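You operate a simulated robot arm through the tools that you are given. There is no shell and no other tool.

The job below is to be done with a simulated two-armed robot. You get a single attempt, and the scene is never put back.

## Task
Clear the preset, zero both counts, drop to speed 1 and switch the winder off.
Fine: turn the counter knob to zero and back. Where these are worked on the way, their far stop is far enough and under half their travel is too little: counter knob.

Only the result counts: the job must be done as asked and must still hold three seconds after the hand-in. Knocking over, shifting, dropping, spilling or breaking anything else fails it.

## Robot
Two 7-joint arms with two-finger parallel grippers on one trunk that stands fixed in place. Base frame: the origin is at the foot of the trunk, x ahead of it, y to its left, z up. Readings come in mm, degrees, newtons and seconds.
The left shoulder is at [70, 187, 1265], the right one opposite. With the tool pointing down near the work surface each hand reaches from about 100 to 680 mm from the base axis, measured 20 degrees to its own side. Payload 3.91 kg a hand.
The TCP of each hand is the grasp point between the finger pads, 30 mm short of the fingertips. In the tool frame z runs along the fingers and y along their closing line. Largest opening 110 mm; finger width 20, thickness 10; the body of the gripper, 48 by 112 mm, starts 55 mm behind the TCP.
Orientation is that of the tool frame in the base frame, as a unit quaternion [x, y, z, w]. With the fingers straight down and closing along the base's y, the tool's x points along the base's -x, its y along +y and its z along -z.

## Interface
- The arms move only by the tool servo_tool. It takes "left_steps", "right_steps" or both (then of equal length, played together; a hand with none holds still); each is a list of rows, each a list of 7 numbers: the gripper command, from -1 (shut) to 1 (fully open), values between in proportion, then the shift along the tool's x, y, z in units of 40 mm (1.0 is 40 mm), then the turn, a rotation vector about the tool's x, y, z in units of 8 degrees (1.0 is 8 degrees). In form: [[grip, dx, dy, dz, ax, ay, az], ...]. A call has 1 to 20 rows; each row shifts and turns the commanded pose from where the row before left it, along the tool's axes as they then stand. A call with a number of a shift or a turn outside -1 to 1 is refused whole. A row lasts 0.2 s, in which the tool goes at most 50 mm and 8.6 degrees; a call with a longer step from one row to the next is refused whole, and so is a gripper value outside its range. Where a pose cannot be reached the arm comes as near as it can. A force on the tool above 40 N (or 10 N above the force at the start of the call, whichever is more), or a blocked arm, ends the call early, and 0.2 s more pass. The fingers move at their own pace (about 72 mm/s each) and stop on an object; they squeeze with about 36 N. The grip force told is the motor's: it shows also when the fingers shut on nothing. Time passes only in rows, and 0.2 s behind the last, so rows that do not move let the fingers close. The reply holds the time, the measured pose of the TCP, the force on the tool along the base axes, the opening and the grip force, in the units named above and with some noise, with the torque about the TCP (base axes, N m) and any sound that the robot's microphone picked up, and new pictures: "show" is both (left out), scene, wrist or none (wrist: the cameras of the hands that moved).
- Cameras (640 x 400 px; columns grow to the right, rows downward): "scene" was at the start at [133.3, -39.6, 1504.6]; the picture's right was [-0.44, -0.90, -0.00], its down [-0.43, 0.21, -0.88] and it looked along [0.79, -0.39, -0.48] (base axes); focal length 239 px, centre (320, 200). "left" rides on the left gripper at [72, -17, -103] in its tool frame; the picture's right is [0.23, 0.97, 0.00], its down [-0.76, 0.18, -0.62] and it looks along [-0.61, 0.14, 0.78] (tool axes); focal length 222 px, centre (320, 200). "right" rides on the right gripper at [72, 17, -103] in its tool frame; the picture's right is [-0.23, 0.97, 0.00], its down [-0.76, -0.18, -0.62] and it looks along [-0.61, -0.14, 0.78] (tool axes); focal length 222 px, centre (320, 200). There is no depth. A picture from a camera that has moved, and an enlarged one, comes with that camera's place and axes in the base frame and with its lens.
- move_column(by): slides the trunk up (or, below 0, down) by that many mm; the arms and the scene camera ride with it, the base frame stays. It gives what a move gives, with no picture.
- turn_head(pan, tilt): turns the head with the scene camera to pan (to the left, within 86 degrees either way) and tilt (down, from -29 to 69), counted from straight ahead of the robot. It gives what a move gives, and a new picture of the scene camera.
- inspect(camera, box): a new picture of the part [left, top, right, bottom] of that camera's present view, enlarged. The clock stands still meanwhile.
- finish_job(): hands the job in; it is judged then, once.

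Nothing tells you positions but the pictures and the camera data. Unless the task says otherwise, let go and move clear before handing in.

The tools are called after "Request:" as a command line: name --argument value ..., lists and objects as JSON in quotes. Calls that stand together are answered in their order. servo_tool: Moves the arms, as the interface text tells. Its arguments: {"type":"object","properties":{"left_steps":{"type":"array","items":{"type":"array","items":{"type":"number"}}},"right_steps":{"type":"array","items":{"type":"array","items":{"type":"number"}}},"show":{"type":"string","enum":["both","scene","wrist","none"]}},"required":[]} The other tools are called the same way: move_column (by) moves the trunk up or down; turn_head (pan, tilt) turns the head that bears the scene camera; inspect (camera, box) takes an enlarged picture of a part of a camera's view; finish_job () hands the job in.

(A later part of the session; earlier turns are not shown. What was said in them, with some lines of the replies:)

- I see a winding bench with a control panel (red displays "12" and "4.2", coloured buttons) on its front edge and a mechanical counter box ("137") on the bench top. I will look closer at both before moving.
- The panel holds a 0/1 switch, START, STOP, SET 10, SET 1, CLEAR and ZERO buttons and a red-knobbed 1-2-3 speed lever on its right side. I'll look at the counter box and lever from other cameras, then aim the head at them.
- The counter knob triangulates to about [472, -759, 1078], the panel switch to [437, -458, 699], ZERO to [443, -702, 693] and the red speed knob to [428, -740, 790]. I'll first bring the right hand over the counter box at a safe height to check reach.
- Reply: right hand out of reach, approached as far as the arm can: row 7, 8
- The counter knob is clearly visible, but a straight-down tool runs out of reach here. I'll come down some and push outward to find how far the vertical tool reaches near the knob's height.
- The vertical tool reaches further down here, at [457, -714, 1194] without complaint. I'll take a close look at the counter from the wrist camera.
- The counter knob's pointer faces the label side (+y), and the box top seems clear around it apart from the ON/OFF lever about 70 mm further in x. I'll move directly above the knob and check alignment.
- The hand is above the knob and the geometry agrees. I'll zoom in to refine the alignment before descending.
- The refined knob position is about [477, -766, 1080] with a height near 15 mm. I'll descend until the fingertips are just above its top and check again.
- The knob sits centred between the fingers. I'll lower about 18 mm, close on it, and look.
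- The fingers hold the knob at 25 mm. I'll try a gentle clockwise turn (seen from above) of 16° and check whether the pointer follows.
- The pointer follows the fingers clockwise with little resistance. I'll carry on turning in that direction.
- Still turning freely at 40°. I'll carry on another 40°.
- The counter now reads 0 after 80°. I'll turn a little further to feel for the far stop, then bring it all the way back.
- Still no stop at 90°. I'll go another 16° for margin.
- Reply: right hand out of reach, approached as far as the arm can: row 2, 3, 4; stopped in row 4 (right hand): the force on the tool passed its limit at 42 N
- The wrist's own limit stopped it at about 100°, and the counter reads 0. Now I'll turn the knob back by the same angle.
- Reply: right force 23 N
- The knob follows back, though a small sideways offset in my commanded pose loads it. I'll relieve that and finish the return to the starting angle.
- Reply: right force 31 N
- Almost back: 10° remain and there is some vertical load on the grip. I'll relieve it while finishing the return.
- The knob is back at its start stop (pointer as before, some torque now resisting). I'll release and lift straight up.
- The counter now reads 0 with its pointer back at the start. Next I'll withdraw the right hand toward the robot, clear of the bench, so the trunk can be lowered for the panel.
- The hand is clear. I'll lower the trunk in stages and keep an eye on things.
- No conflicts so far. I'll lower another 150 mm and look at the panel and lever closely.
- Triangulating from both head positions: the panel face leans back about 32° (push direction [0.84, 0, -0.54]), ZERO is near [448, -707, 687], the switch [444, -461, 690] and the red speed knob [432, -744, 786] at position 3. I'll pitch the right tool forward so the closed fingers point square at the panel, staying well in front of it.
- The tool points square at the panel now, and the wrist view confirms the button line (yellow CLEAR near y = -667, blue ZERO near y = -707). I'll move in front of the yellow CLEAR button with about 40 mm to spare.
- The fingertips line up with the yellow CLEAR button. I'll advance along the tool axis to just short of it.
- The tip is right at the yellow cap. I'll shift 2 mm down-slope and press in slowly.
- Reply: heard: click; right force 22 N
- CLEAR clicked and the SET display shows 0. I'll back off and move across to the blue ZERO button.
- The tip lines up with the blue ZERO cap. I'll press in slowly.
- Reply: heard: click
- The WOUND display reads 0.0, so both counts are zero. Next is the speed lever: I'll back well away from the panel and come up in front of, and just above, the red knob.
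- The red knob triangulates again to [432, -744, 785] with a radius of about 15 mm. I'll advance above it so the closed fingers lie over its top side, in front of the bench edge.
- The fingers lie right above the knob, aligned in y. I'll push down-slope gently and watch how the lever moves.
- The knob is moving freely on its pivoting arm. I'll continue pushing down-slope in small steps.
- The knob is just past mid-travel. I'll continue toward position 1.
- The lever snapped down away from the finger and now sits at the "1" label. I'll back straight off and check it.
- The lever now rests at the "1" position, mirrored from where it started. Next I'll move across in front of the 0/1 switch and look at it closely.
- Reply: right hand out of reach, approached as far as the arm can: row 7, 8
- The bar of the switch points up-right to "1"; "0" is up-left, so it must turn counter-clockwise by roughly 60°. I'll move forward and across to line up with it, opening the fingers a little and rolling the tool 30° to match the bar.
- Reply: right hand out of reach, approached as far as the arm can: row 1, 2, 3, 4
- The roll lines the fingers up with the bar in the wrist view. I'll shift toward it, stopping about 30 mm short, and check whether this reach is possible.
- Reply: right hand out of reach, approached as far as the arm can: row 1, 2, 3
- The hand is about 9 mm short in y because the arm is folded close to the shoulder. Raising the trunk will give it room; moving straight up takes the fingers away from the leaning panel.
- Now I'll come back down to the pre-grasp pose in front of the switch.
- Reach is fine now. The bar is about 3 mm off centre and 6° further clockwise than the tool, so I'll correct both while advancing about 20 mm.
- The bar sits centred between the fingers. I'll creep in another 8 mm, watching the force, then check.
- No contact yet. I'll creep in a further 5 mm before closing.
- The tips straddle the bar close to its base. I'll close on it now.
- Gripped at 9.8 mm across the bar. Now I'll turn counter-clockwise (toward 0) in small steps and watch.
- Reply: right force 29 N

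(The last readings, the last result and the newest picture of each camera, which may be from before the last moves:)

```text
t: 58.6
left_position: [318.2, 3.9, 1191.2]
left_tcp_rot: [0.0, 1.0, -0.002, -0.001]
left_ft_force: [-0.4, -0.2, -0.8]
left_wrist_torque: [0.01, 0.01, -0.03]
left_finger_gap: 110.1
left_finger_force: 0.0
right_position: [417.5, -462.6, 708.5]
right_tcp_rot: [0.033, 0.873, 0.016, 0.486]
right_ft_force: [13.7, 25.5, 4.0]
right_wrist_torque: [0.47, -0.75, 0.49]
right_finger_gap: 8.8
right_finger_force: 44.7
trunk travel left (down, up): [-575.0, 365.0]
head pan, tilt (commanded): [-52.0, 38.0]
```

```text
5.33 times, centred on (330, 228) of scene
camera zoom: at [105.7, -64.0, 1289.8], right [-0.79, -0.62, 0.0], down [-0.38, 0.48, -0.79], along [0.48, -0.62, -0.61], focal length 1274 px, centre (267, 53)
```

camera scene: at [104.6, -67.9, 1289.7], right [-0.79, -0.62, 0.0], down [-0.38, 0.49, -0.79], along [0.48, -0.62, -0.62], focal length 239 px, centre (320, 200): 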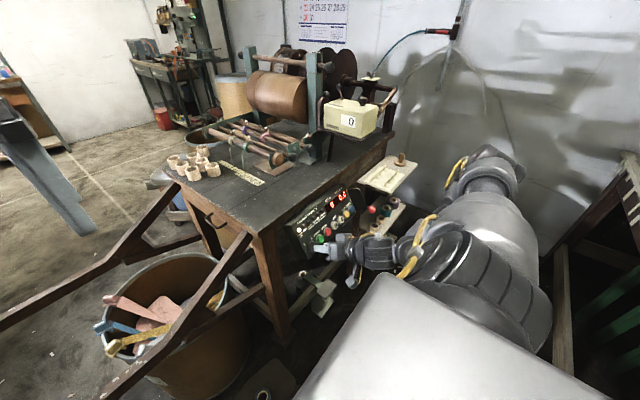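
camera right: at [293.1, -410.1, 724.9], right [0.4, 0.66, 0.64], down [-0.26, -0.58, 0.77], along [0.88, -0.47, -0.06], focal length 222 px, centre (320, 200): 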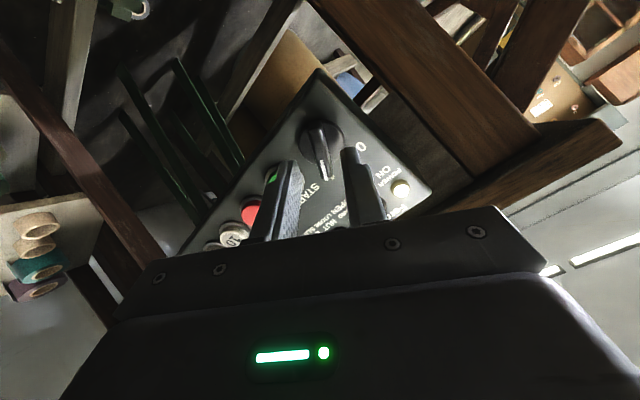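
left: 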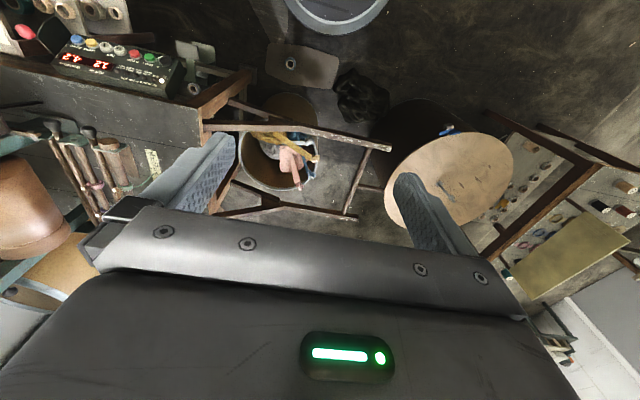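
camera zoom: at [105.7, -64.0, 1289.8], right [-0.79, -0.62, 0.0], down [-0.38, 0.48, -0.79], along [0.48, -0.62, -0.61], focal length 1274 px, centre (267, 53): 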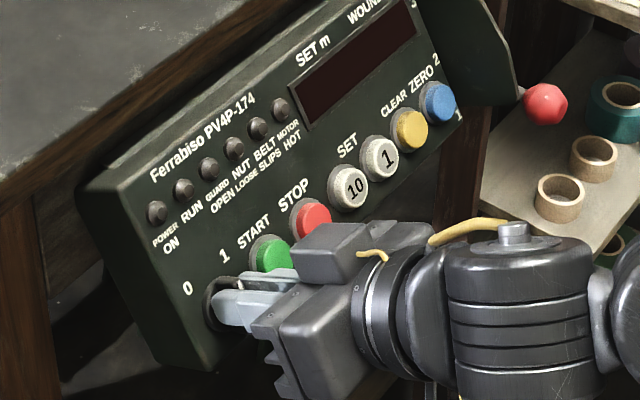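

The displays and POWER lamp have gone dark. I'll relieve the sideways load and carry on to the full "0" position.

Request:
servo_tool --right_steps '[[-1, 0, 0.08, 0.03, 0, 0, -0.3], [-1, 0, 0, 0, 0, 0, -0.6], [-1, 0, 0, 0, 0, 0, -0.6], [-1, 0, 0, 0, 0, 0, -0.6]]' --show "none"

Request:
inspect --camera "right" --box '[240, 90, 400, 200]'

Request:
inspect --camera "scene" --box '[280, 190, 380, 265]'

```text
t: 59.6
left_position: [315.3, 3.1, 1191.2]
left_tcp_rot: [0.0, 1.0, -0.001, 0.0]
left_ft_force: [0.8, -0.5, -0.1]
left_wrist_torque: [-0.02, 0.0, 0.02]
left_finger_gap: 109.9
left_finger_force: 0.0
right_position: [417.2, -460.9, 708.7]
right_tcp_rot: [-0.094, 0.868, -0.057, 0.484]
right_ft_force: [7.7, 17.8, 14.6]
right_wrist_torque: [0.24, -0.73, 0.27]
right_finger_gap: 8.9
right_finger_force: 45.0
trunk travel left (down, up): [-575.0, 365.0]
head pan, tilt (commanded): [-52.0, 38.0]
```

```text
3.64 times, centred on (320, 145) of right
camera zoom: at [290.6, -459.5, 698.8], right [0.01, 1.0, 0.0], down [-0.12, 0.0, 0.99], along [0.99, -0.01, 0.12], focal length 808 px, centre (320, 400)
```

zoom: 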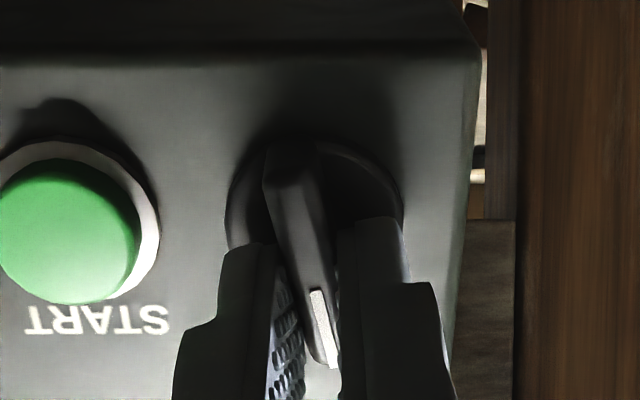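

```text
5.33 times, centred on (330, 228) of scene
camera zoom: at [104.0, -63.7, 1290.0], right [-0.79, -0.62, 0.0], down [-0.38, 0.48, -0.79], along [0.49, -0.62, -0.61], focal length 1274 px, centre (267, 53)
```

zoom: 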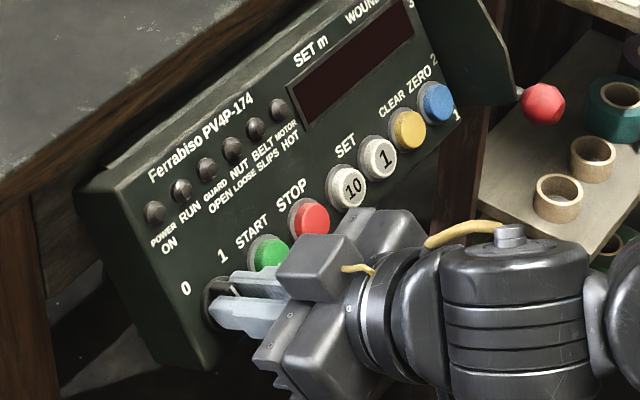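

Turning on toward "0", still easing the sideways load.

Request:
servo_tool --right_steps '[[-1, -0.06, 0.04, 0, 0, 0, -0.4], [-1, 0, 0, 0, 0, 0, -0.6], [-1, 0, 0, 0, 0, 0, -0.6], [-1, 0, 0, 0, 0, 0, -0.6]]' --show "none"

Request:
inspect --camera "right" --box '[240, 90, 400, 200]'

Request:
inspect --camera "scene" --box '[280, 190, 380, 265]'

```text
t: 60.6
left_position: [316.6, 1.9, 1190.3]
left_tcp_rot: [0.0, 1.0, 0.0, 0.0]
left_ft_force: [-0.1, 0.5, 0.4]
left_wrist_torque: [0.02, -0.01, 0.0]
left_finger_gap: 110.1
left_finger_force: 0.0
right_position: [417.0, -459.8, 709.0]
right_tcp_rot: [-0.227, 0.844, -0.129, 0.468]
right_ft_force: [-1.4, 20.4, 4.9]
right_wrist_torque: [-0.36, 0.79, -0.67]
right_finger_gap: 9.1
right_finger_force: 45.1
trunk travel left (down, up): [-575.0, 365.0]
head pan, tilt (commanded): [-52.0, 38.0]
```

```text
3.64 times, centred on (320, 145) of right
camera zoom: at [291.9, -480.5, 701.9], right [-0.15, 0.96, -0.25], down [-0.13, 0.23, 0.96], along [0.98, 0.18, 0.09], focal length 808 px, centre (320, 400)
```

zoom: 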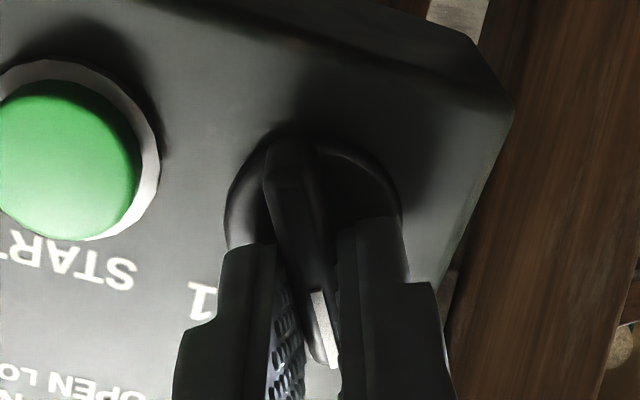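

```text
5.33 times, centred on (330, 228) of scene
camera zoom: at [104.0, -64.1, 1289.8], right [-0.79, -0.62, 0.0], down [-0.38, 0.48, -0.79], along [0.49, -0.62, -0.61], focal length 1274 px, centre (267, 53)
```

zoom: 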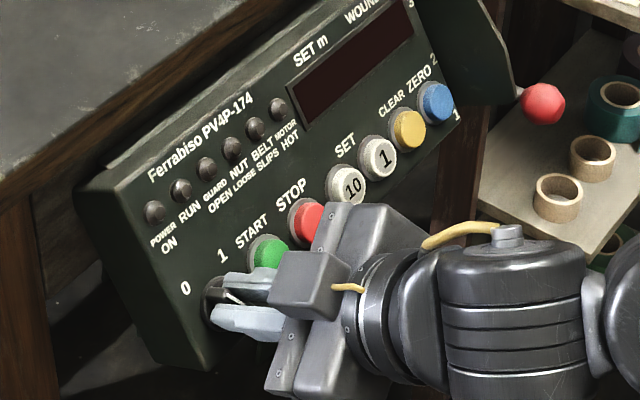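

Roll is at -30°, mirrored from the start being about +37°. I'll continue a bit further to reach the stop at "0".

Request:
servo_tool --right_steps '[[-1, 0, 0.05, 0, 0, 0, -0.4], [-1, 0, 0, 0, 0, 0, -0.4], [-1, 0, 0, 0, 0, 0, -0.4], [-1, 0, 0, 0, 0, 0, 0]]' --show "none"

Request:
inspect --camera "right" --box '[240, 90, 400, 200]'

Request:
inspect --camera "scene" --box '[280, 190, 380, 265]'

```text
t: 61.6
left_position: [314.7, 0.9, 1191.9]
left_tcp_rot: [0.0, 1.0, -0.001, 0.001]
left_ft_force: [0.1, -0.2, -0.1]
left_wrist_torque: [0.0, 0.0, 0.01]
left_finger_gap: 110.1
left_finger_force: 0.0
right_position: [417.2, -459.1, 708.5]
right_tcp_rot: [-0.295, 0.822, -0.168, 0.457]
right_ft_force: [-12.9, 12.5, -0.7]
right_wrist_torque: [0.59, 0.18, -0.86]
right_finger_gap: 10.2
right_finger_force: 44.9
trunk travel left (down, up): [-575.0, 365.0]
head pan, tilt (commanded): [-52.0, 38.0]
```

```text
3.64 times, centred on (320, 145) of right
camera zoom: at [294.2, -491.5, 705.2], right [-0.23, 0.89, -0.38], down [-0.16, 0.35, 0.92], along [0.96, 0.27, 0.06], focal length 808 px, centre (320, 400)
```

zoom: 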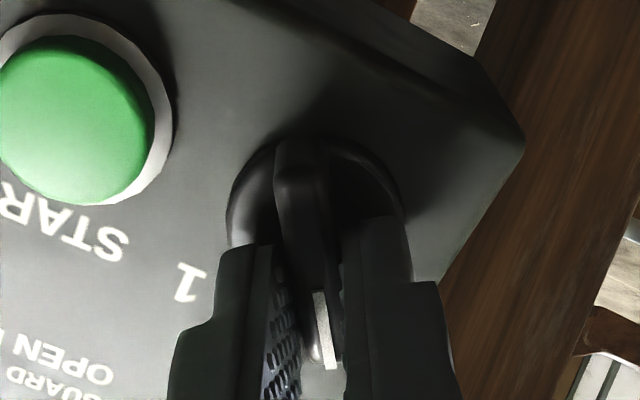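

```text
5.33 times, centred on (330, 228) of scene
camera zoom: at [102.8, -65.8, 1289.9], right [-0.79, -0.61, 0.0], down [-0.38, 0.48, -0.79], along [0.49, -0.62, -0.61], focal length 1274 px, centre (267, 53)
```

zoom: 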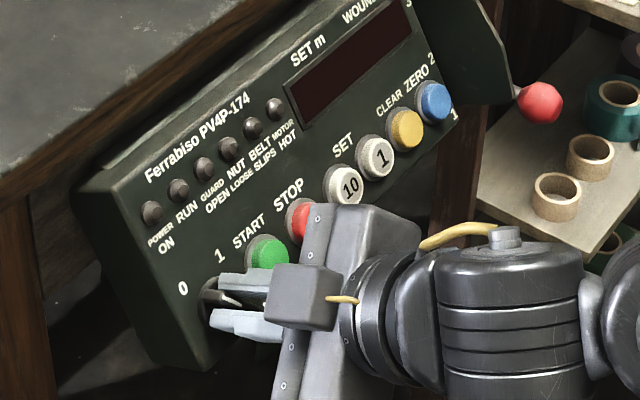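

The torque now shows the switch resting against its "0" stop, with the panel dark. I'll ease the twist, open and back straight out.

Request:
servo_tool --right_steps '[[-1, 0, 0, 0, 0, 0, 0.5], [-0.49, 0, 0, 0, 0, 0, 0], [-0.49, 0, 0, 0, 0, 0, 0], [-0.49, 0, 0, -0.2, 0, 0, 0], [-0.49, 0, 0, -0.4, 0, 0, 0], [-0.49, 0, 0, -0.6, 0, 0, 0], [-0.49, 0, 0, -0.6, 0, 0, 0]]' --show "both"

Request:
inspect --camera "right" --box '[220, 60, 400, 190]'

Request:
inspect --camera "scene" --box '[280, 180, 400, 270]'

```text
t: 63.2
left_position: [316.3, -0.1, 1191.2]
left_tcp_rot: [0.0, 1.0, 0.0, 0.001]
left_ft_force: [-1.5, 0.8, 0.7]
left_wrist_torque: [0.02, 0.01, 0.0]
left_finger_gap: 110.0
left_finger_force: 0.1
right_position: [355.3, -456.8, 745.5]
right_tcp_rot: [-0.265, 0.832, -0.151, 0.463]
right_ft_force: [0.1, -0.6, -0.5]
right_wrist_torque: [-0.02, -0.02, 0.0]
right_finger_gap: 27.9
right_finger_force: 0.1
trunk travel left (down, up): [-575.0, 365.0]
head pan, tilt (commanded): [-52.0, 38.0]
camera scene: at [104.2, -66.9, 1289.7], right [-0.79, -0.62, 0.0], down [-0.38, 0.49, -0.79], along [0.48, -0.62, -0.62], focal length 239 px, centre (320, 200)
camera right: at [231.9, -485.2, 740.4], right [-0.2, 0.92, -0.33], down [-0.15, 0.3, 0.94], along [0.97, 0.23, 0.08], focal length 222 px, centre (320, 200)
```

scene: 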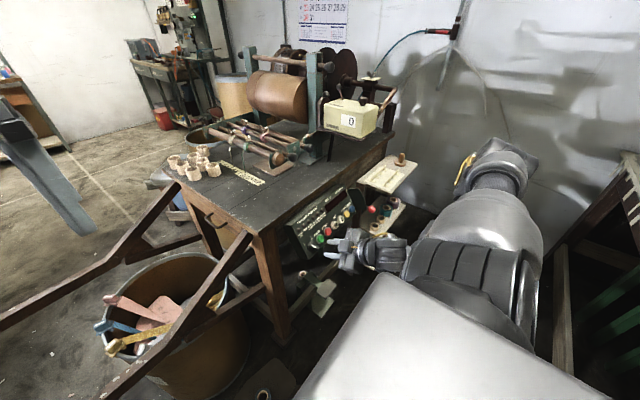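
right: 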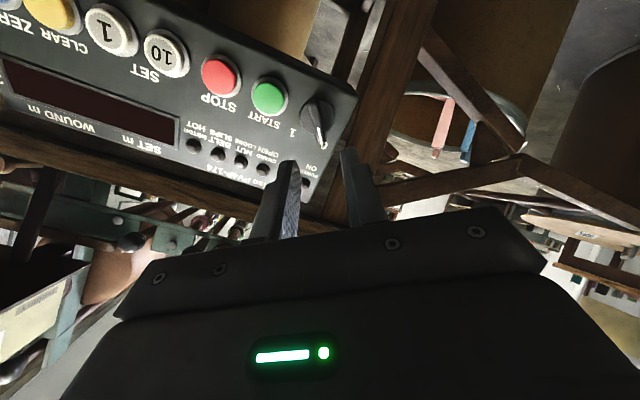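

```text
3.08 times, centred on (310, 125) of right
camera zoom: at [231.9, -485.2, 740.4], right [-0.2, 0.92, -0.33], down [-0.15, 0.3, 0.94], along [0.97, 0.23, 0.08], focal length 684 px, centre (351, 431)
```

zoom: 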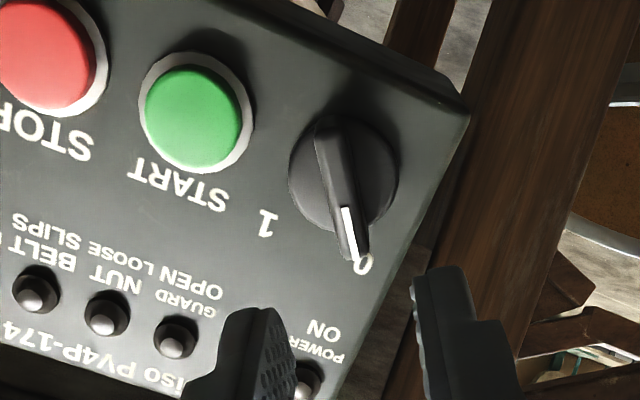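

```text
4.44 times, centred on (340, 225) of scene
camera zoom: at [104.2, -66.9, 1289.7], right [-0.79, -0.62, 0.0], down [-0.38, 0.49, -0.79], along [0.48, -0.62, -0.62], focal length 1061 px, centre (231, 89)
```

zoom: 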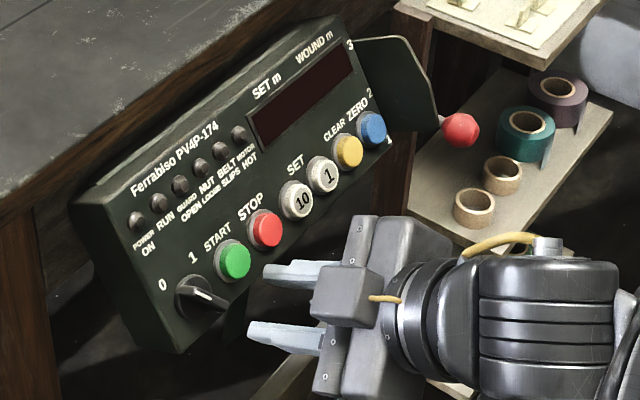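

The switch points to 0, the panel is dark and the lever stays at 1. I'll move the hand straight up and clear, then make a final check of everything.

Request:
servo_tool --right_steps '[[-0.49, -0.44, -0.31, -0.33, 0, 0, 0], [-0.49, -0.44, -0.31, -0.33, 0, 0, 0], [-0.49, -0.44, -0.31, -0.33, 0, 0, 0], [-0.49, -0.44, -0.31, -0.33, 0, 0, 0], [-0.49, -0.44, -0.31, -0.33, 0, 0, 0], [-0.49, 0, 0, 0, 0, 0, 0], [-0.49, 0, 0, 0, 0, 0, 0]]' --show "scene"

Request:
inspect --camera "scene" --box '[280, 180, 400, 270]'

Request:
inspect --camera "scene" --box '[300, 70, 420, 160]'

```text
t: 64.8
left_position: [317.0, -0.3, 1191.3]
left_tcp_rot: [0.001, 1.0, 0.0, 0.0]
left_ft_force: [-0.5, 0.1, -1.4]
left_wrist_torque: [0.0, -0.03, -0.01]
left_finger_gap: 110.1
left_finger_force: 0.0
right_position: [357.1, -458.8, 795.3]
right_tcp_rot: [-0.266, 0.832, -0.151, 0.463]
right_ft_force: [-0.7, 0.5, -0.4]
right_wrist_torque: [-0.02, -0.01, -0.01]
right_finger_gap: 28.1
right_finger_force: 0.1
right hand out of reach, approached as far as the arm can: row 3, 4, 5
trunk travel left (down, up): [-575.0, 365.0]
head pan, tilt (commanded): [-52.0, 38.0]
camera scene: at [104.5, -67.2, 1289.7], right [-0.79, -0.62, 0.0], down [-0.38, 0.49, -0.79], along [0.48, -0.62, -0.62], focal length 239 px, centre (320, 200)
```

scene: 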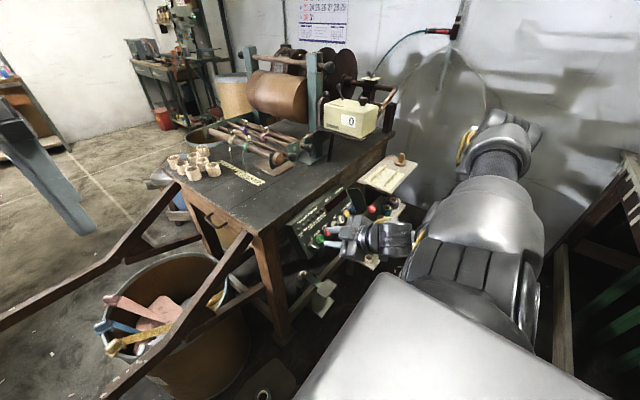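

```text
4.44 times, centred on (340, 225) of scene
camera zoom: at [104.5, -67.2, 1289.7], right [-0.79, -0.62, 0.0], down [-0.38, 0.49, -0.79], along [0.48, -0.62, -0.62], focal length 1061 px, centre (231, 89)
```

zoom: 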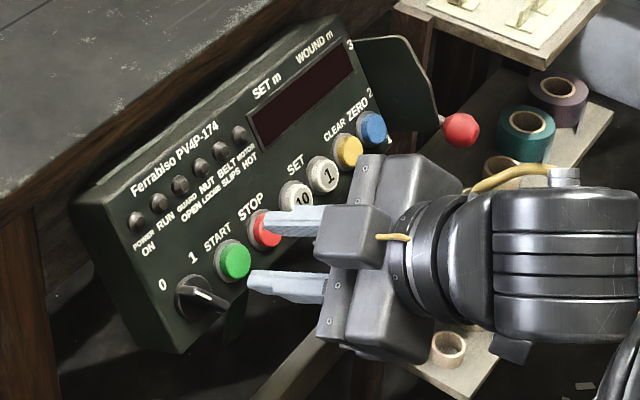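

```text
4.44 times, centred on (360, 115) of scene
camera zoom: at [104.5, -67.2, 1289.7], right [-0.79, -0.62, 0.0], down [-0.38, 0.49, -0.79], along [0.48, -0.62, -0.62], focal length 1061 px, centre (142, 578)
```

zoom: 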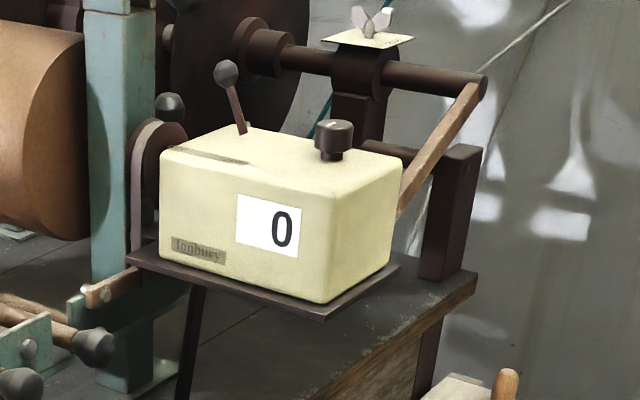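

Counter 0, panel off, switch at 0, lever at 1. I'll raise the trunk to lift the hand fully clear, then take a last look.

Request:
move_column --by 150

Request:
turn_head --pan -52 --tilt 45

Request:
inspect --camera "scene" --box '[270, 180, 410, 280]'

```text
t: 66.5
left_position: [315.9, -0.7, 1340.4]
left_tcp_rot: [0.0, 1.0, 0.0, 0.0]
left_ft_force: [-0.1, -0.6, 0.7]
left_wrist_torque: [-0.01, 0.02, 0.01]
left_finger_gap: 109.9
left_finger_force: 0.0
right_position: [356.6, -456.7, 944.6]
right_tcp_rot: [-0.265, 0.832, -0.151, 0.463]
right_ft_force: [0.2, 1.1, 0.0]
right_wrist_torque: [0.0, 0.04, -0.01]
right_finger_gap: 28.4
right_finger_force: 0.0
trunk travel left (down, up): [-725.0, 215.0]
head pan, tilt (commanded): [-52.0, 38.0]
```

```text
t: 67.2
left_position: [316.2, -0.1, 1341.3]
left_tcp_rot: [0.001, 1.0, 0.001, 0.0]
left_ft_force: [-0.4, 0.7, 0.3]
left_wrist_torque: [-0.02, 0.01, 0.0]
left_finger_gap: 110.0
left_finger_force: 0.2
right_position: [357.2, -457.9, 945.6]
right_tcp_rot: [-0.266, 0.832, -0.152, 0.463]
right_ft_force: [0.2, -0.2, 0.5]
right_wrist_torque: [0.01, 0.0, 0.01]
right_finger_gap: 28.2
right_finger_force: 0.0
trunk travel left (down, up): [-725.0, 215.0]
head pan, tilt (commanded): [-52.0, 45.0]
camera scene: at [101.5, -63.5, 1429.4], right [-0.79, -0.62, 0.0], down [-0.43, 0.56, -0.71], along [0.44, -0.56, -0.71], focal length 239 px, centre (320, 200)
```

scene: 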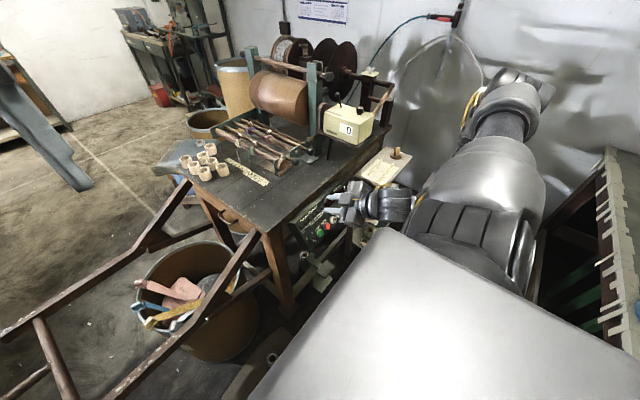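

```text
4.00 times, centred on (340, 230) of scene
camera zoom: at [101.5, -63.5, 1429.4], right [-0.79, -0.62, 0.0], down [-0.43, 0.56, -0.71], along [0.44, -0.56, -0.71], focal length 955 px, centre (240, 80)
```

zoom: 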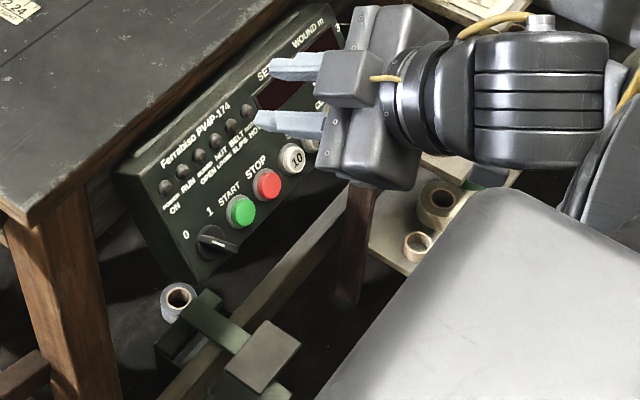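

Everything is in the asked state: SET cleared and WOUND zeroed before power-off, the counter at 0 with its knob back, the speed lever at 1 and the switch at 0. The hand is empty and clear, so I'm handing in.

Request:
finish_job

```text
The job is handed in.
```

The job is handed in; the panel and counter were as asked when I last saw each one.

- **Preset:** I pressed CLEAR and the SET display dropped from 12 to 0.
- **Panel count:** I pressed ZERO and the WOUND display dropped from 4.2 to 0.0.
- **Counter knob:** I turned it clockwise until the counter showed 0, then brought it back to its starting position. It turned about 100° before the arm's own reach stopped it, so I never felt the knob's far stop, but the count had already gone to 0 by about 80°.
- **Speed:** I pushed the red lever down from 3, and it snapped into 1.
- **Power:** I turned the switch from 1 to 0 against its stop, and the displays and POWER lamp went dark.

The SET and WOUND displays are dark with the power off, so I last read both at zero just before switching off.

Both hands are empty and clear of the bench, and I saw nothing else moved or knocked over.
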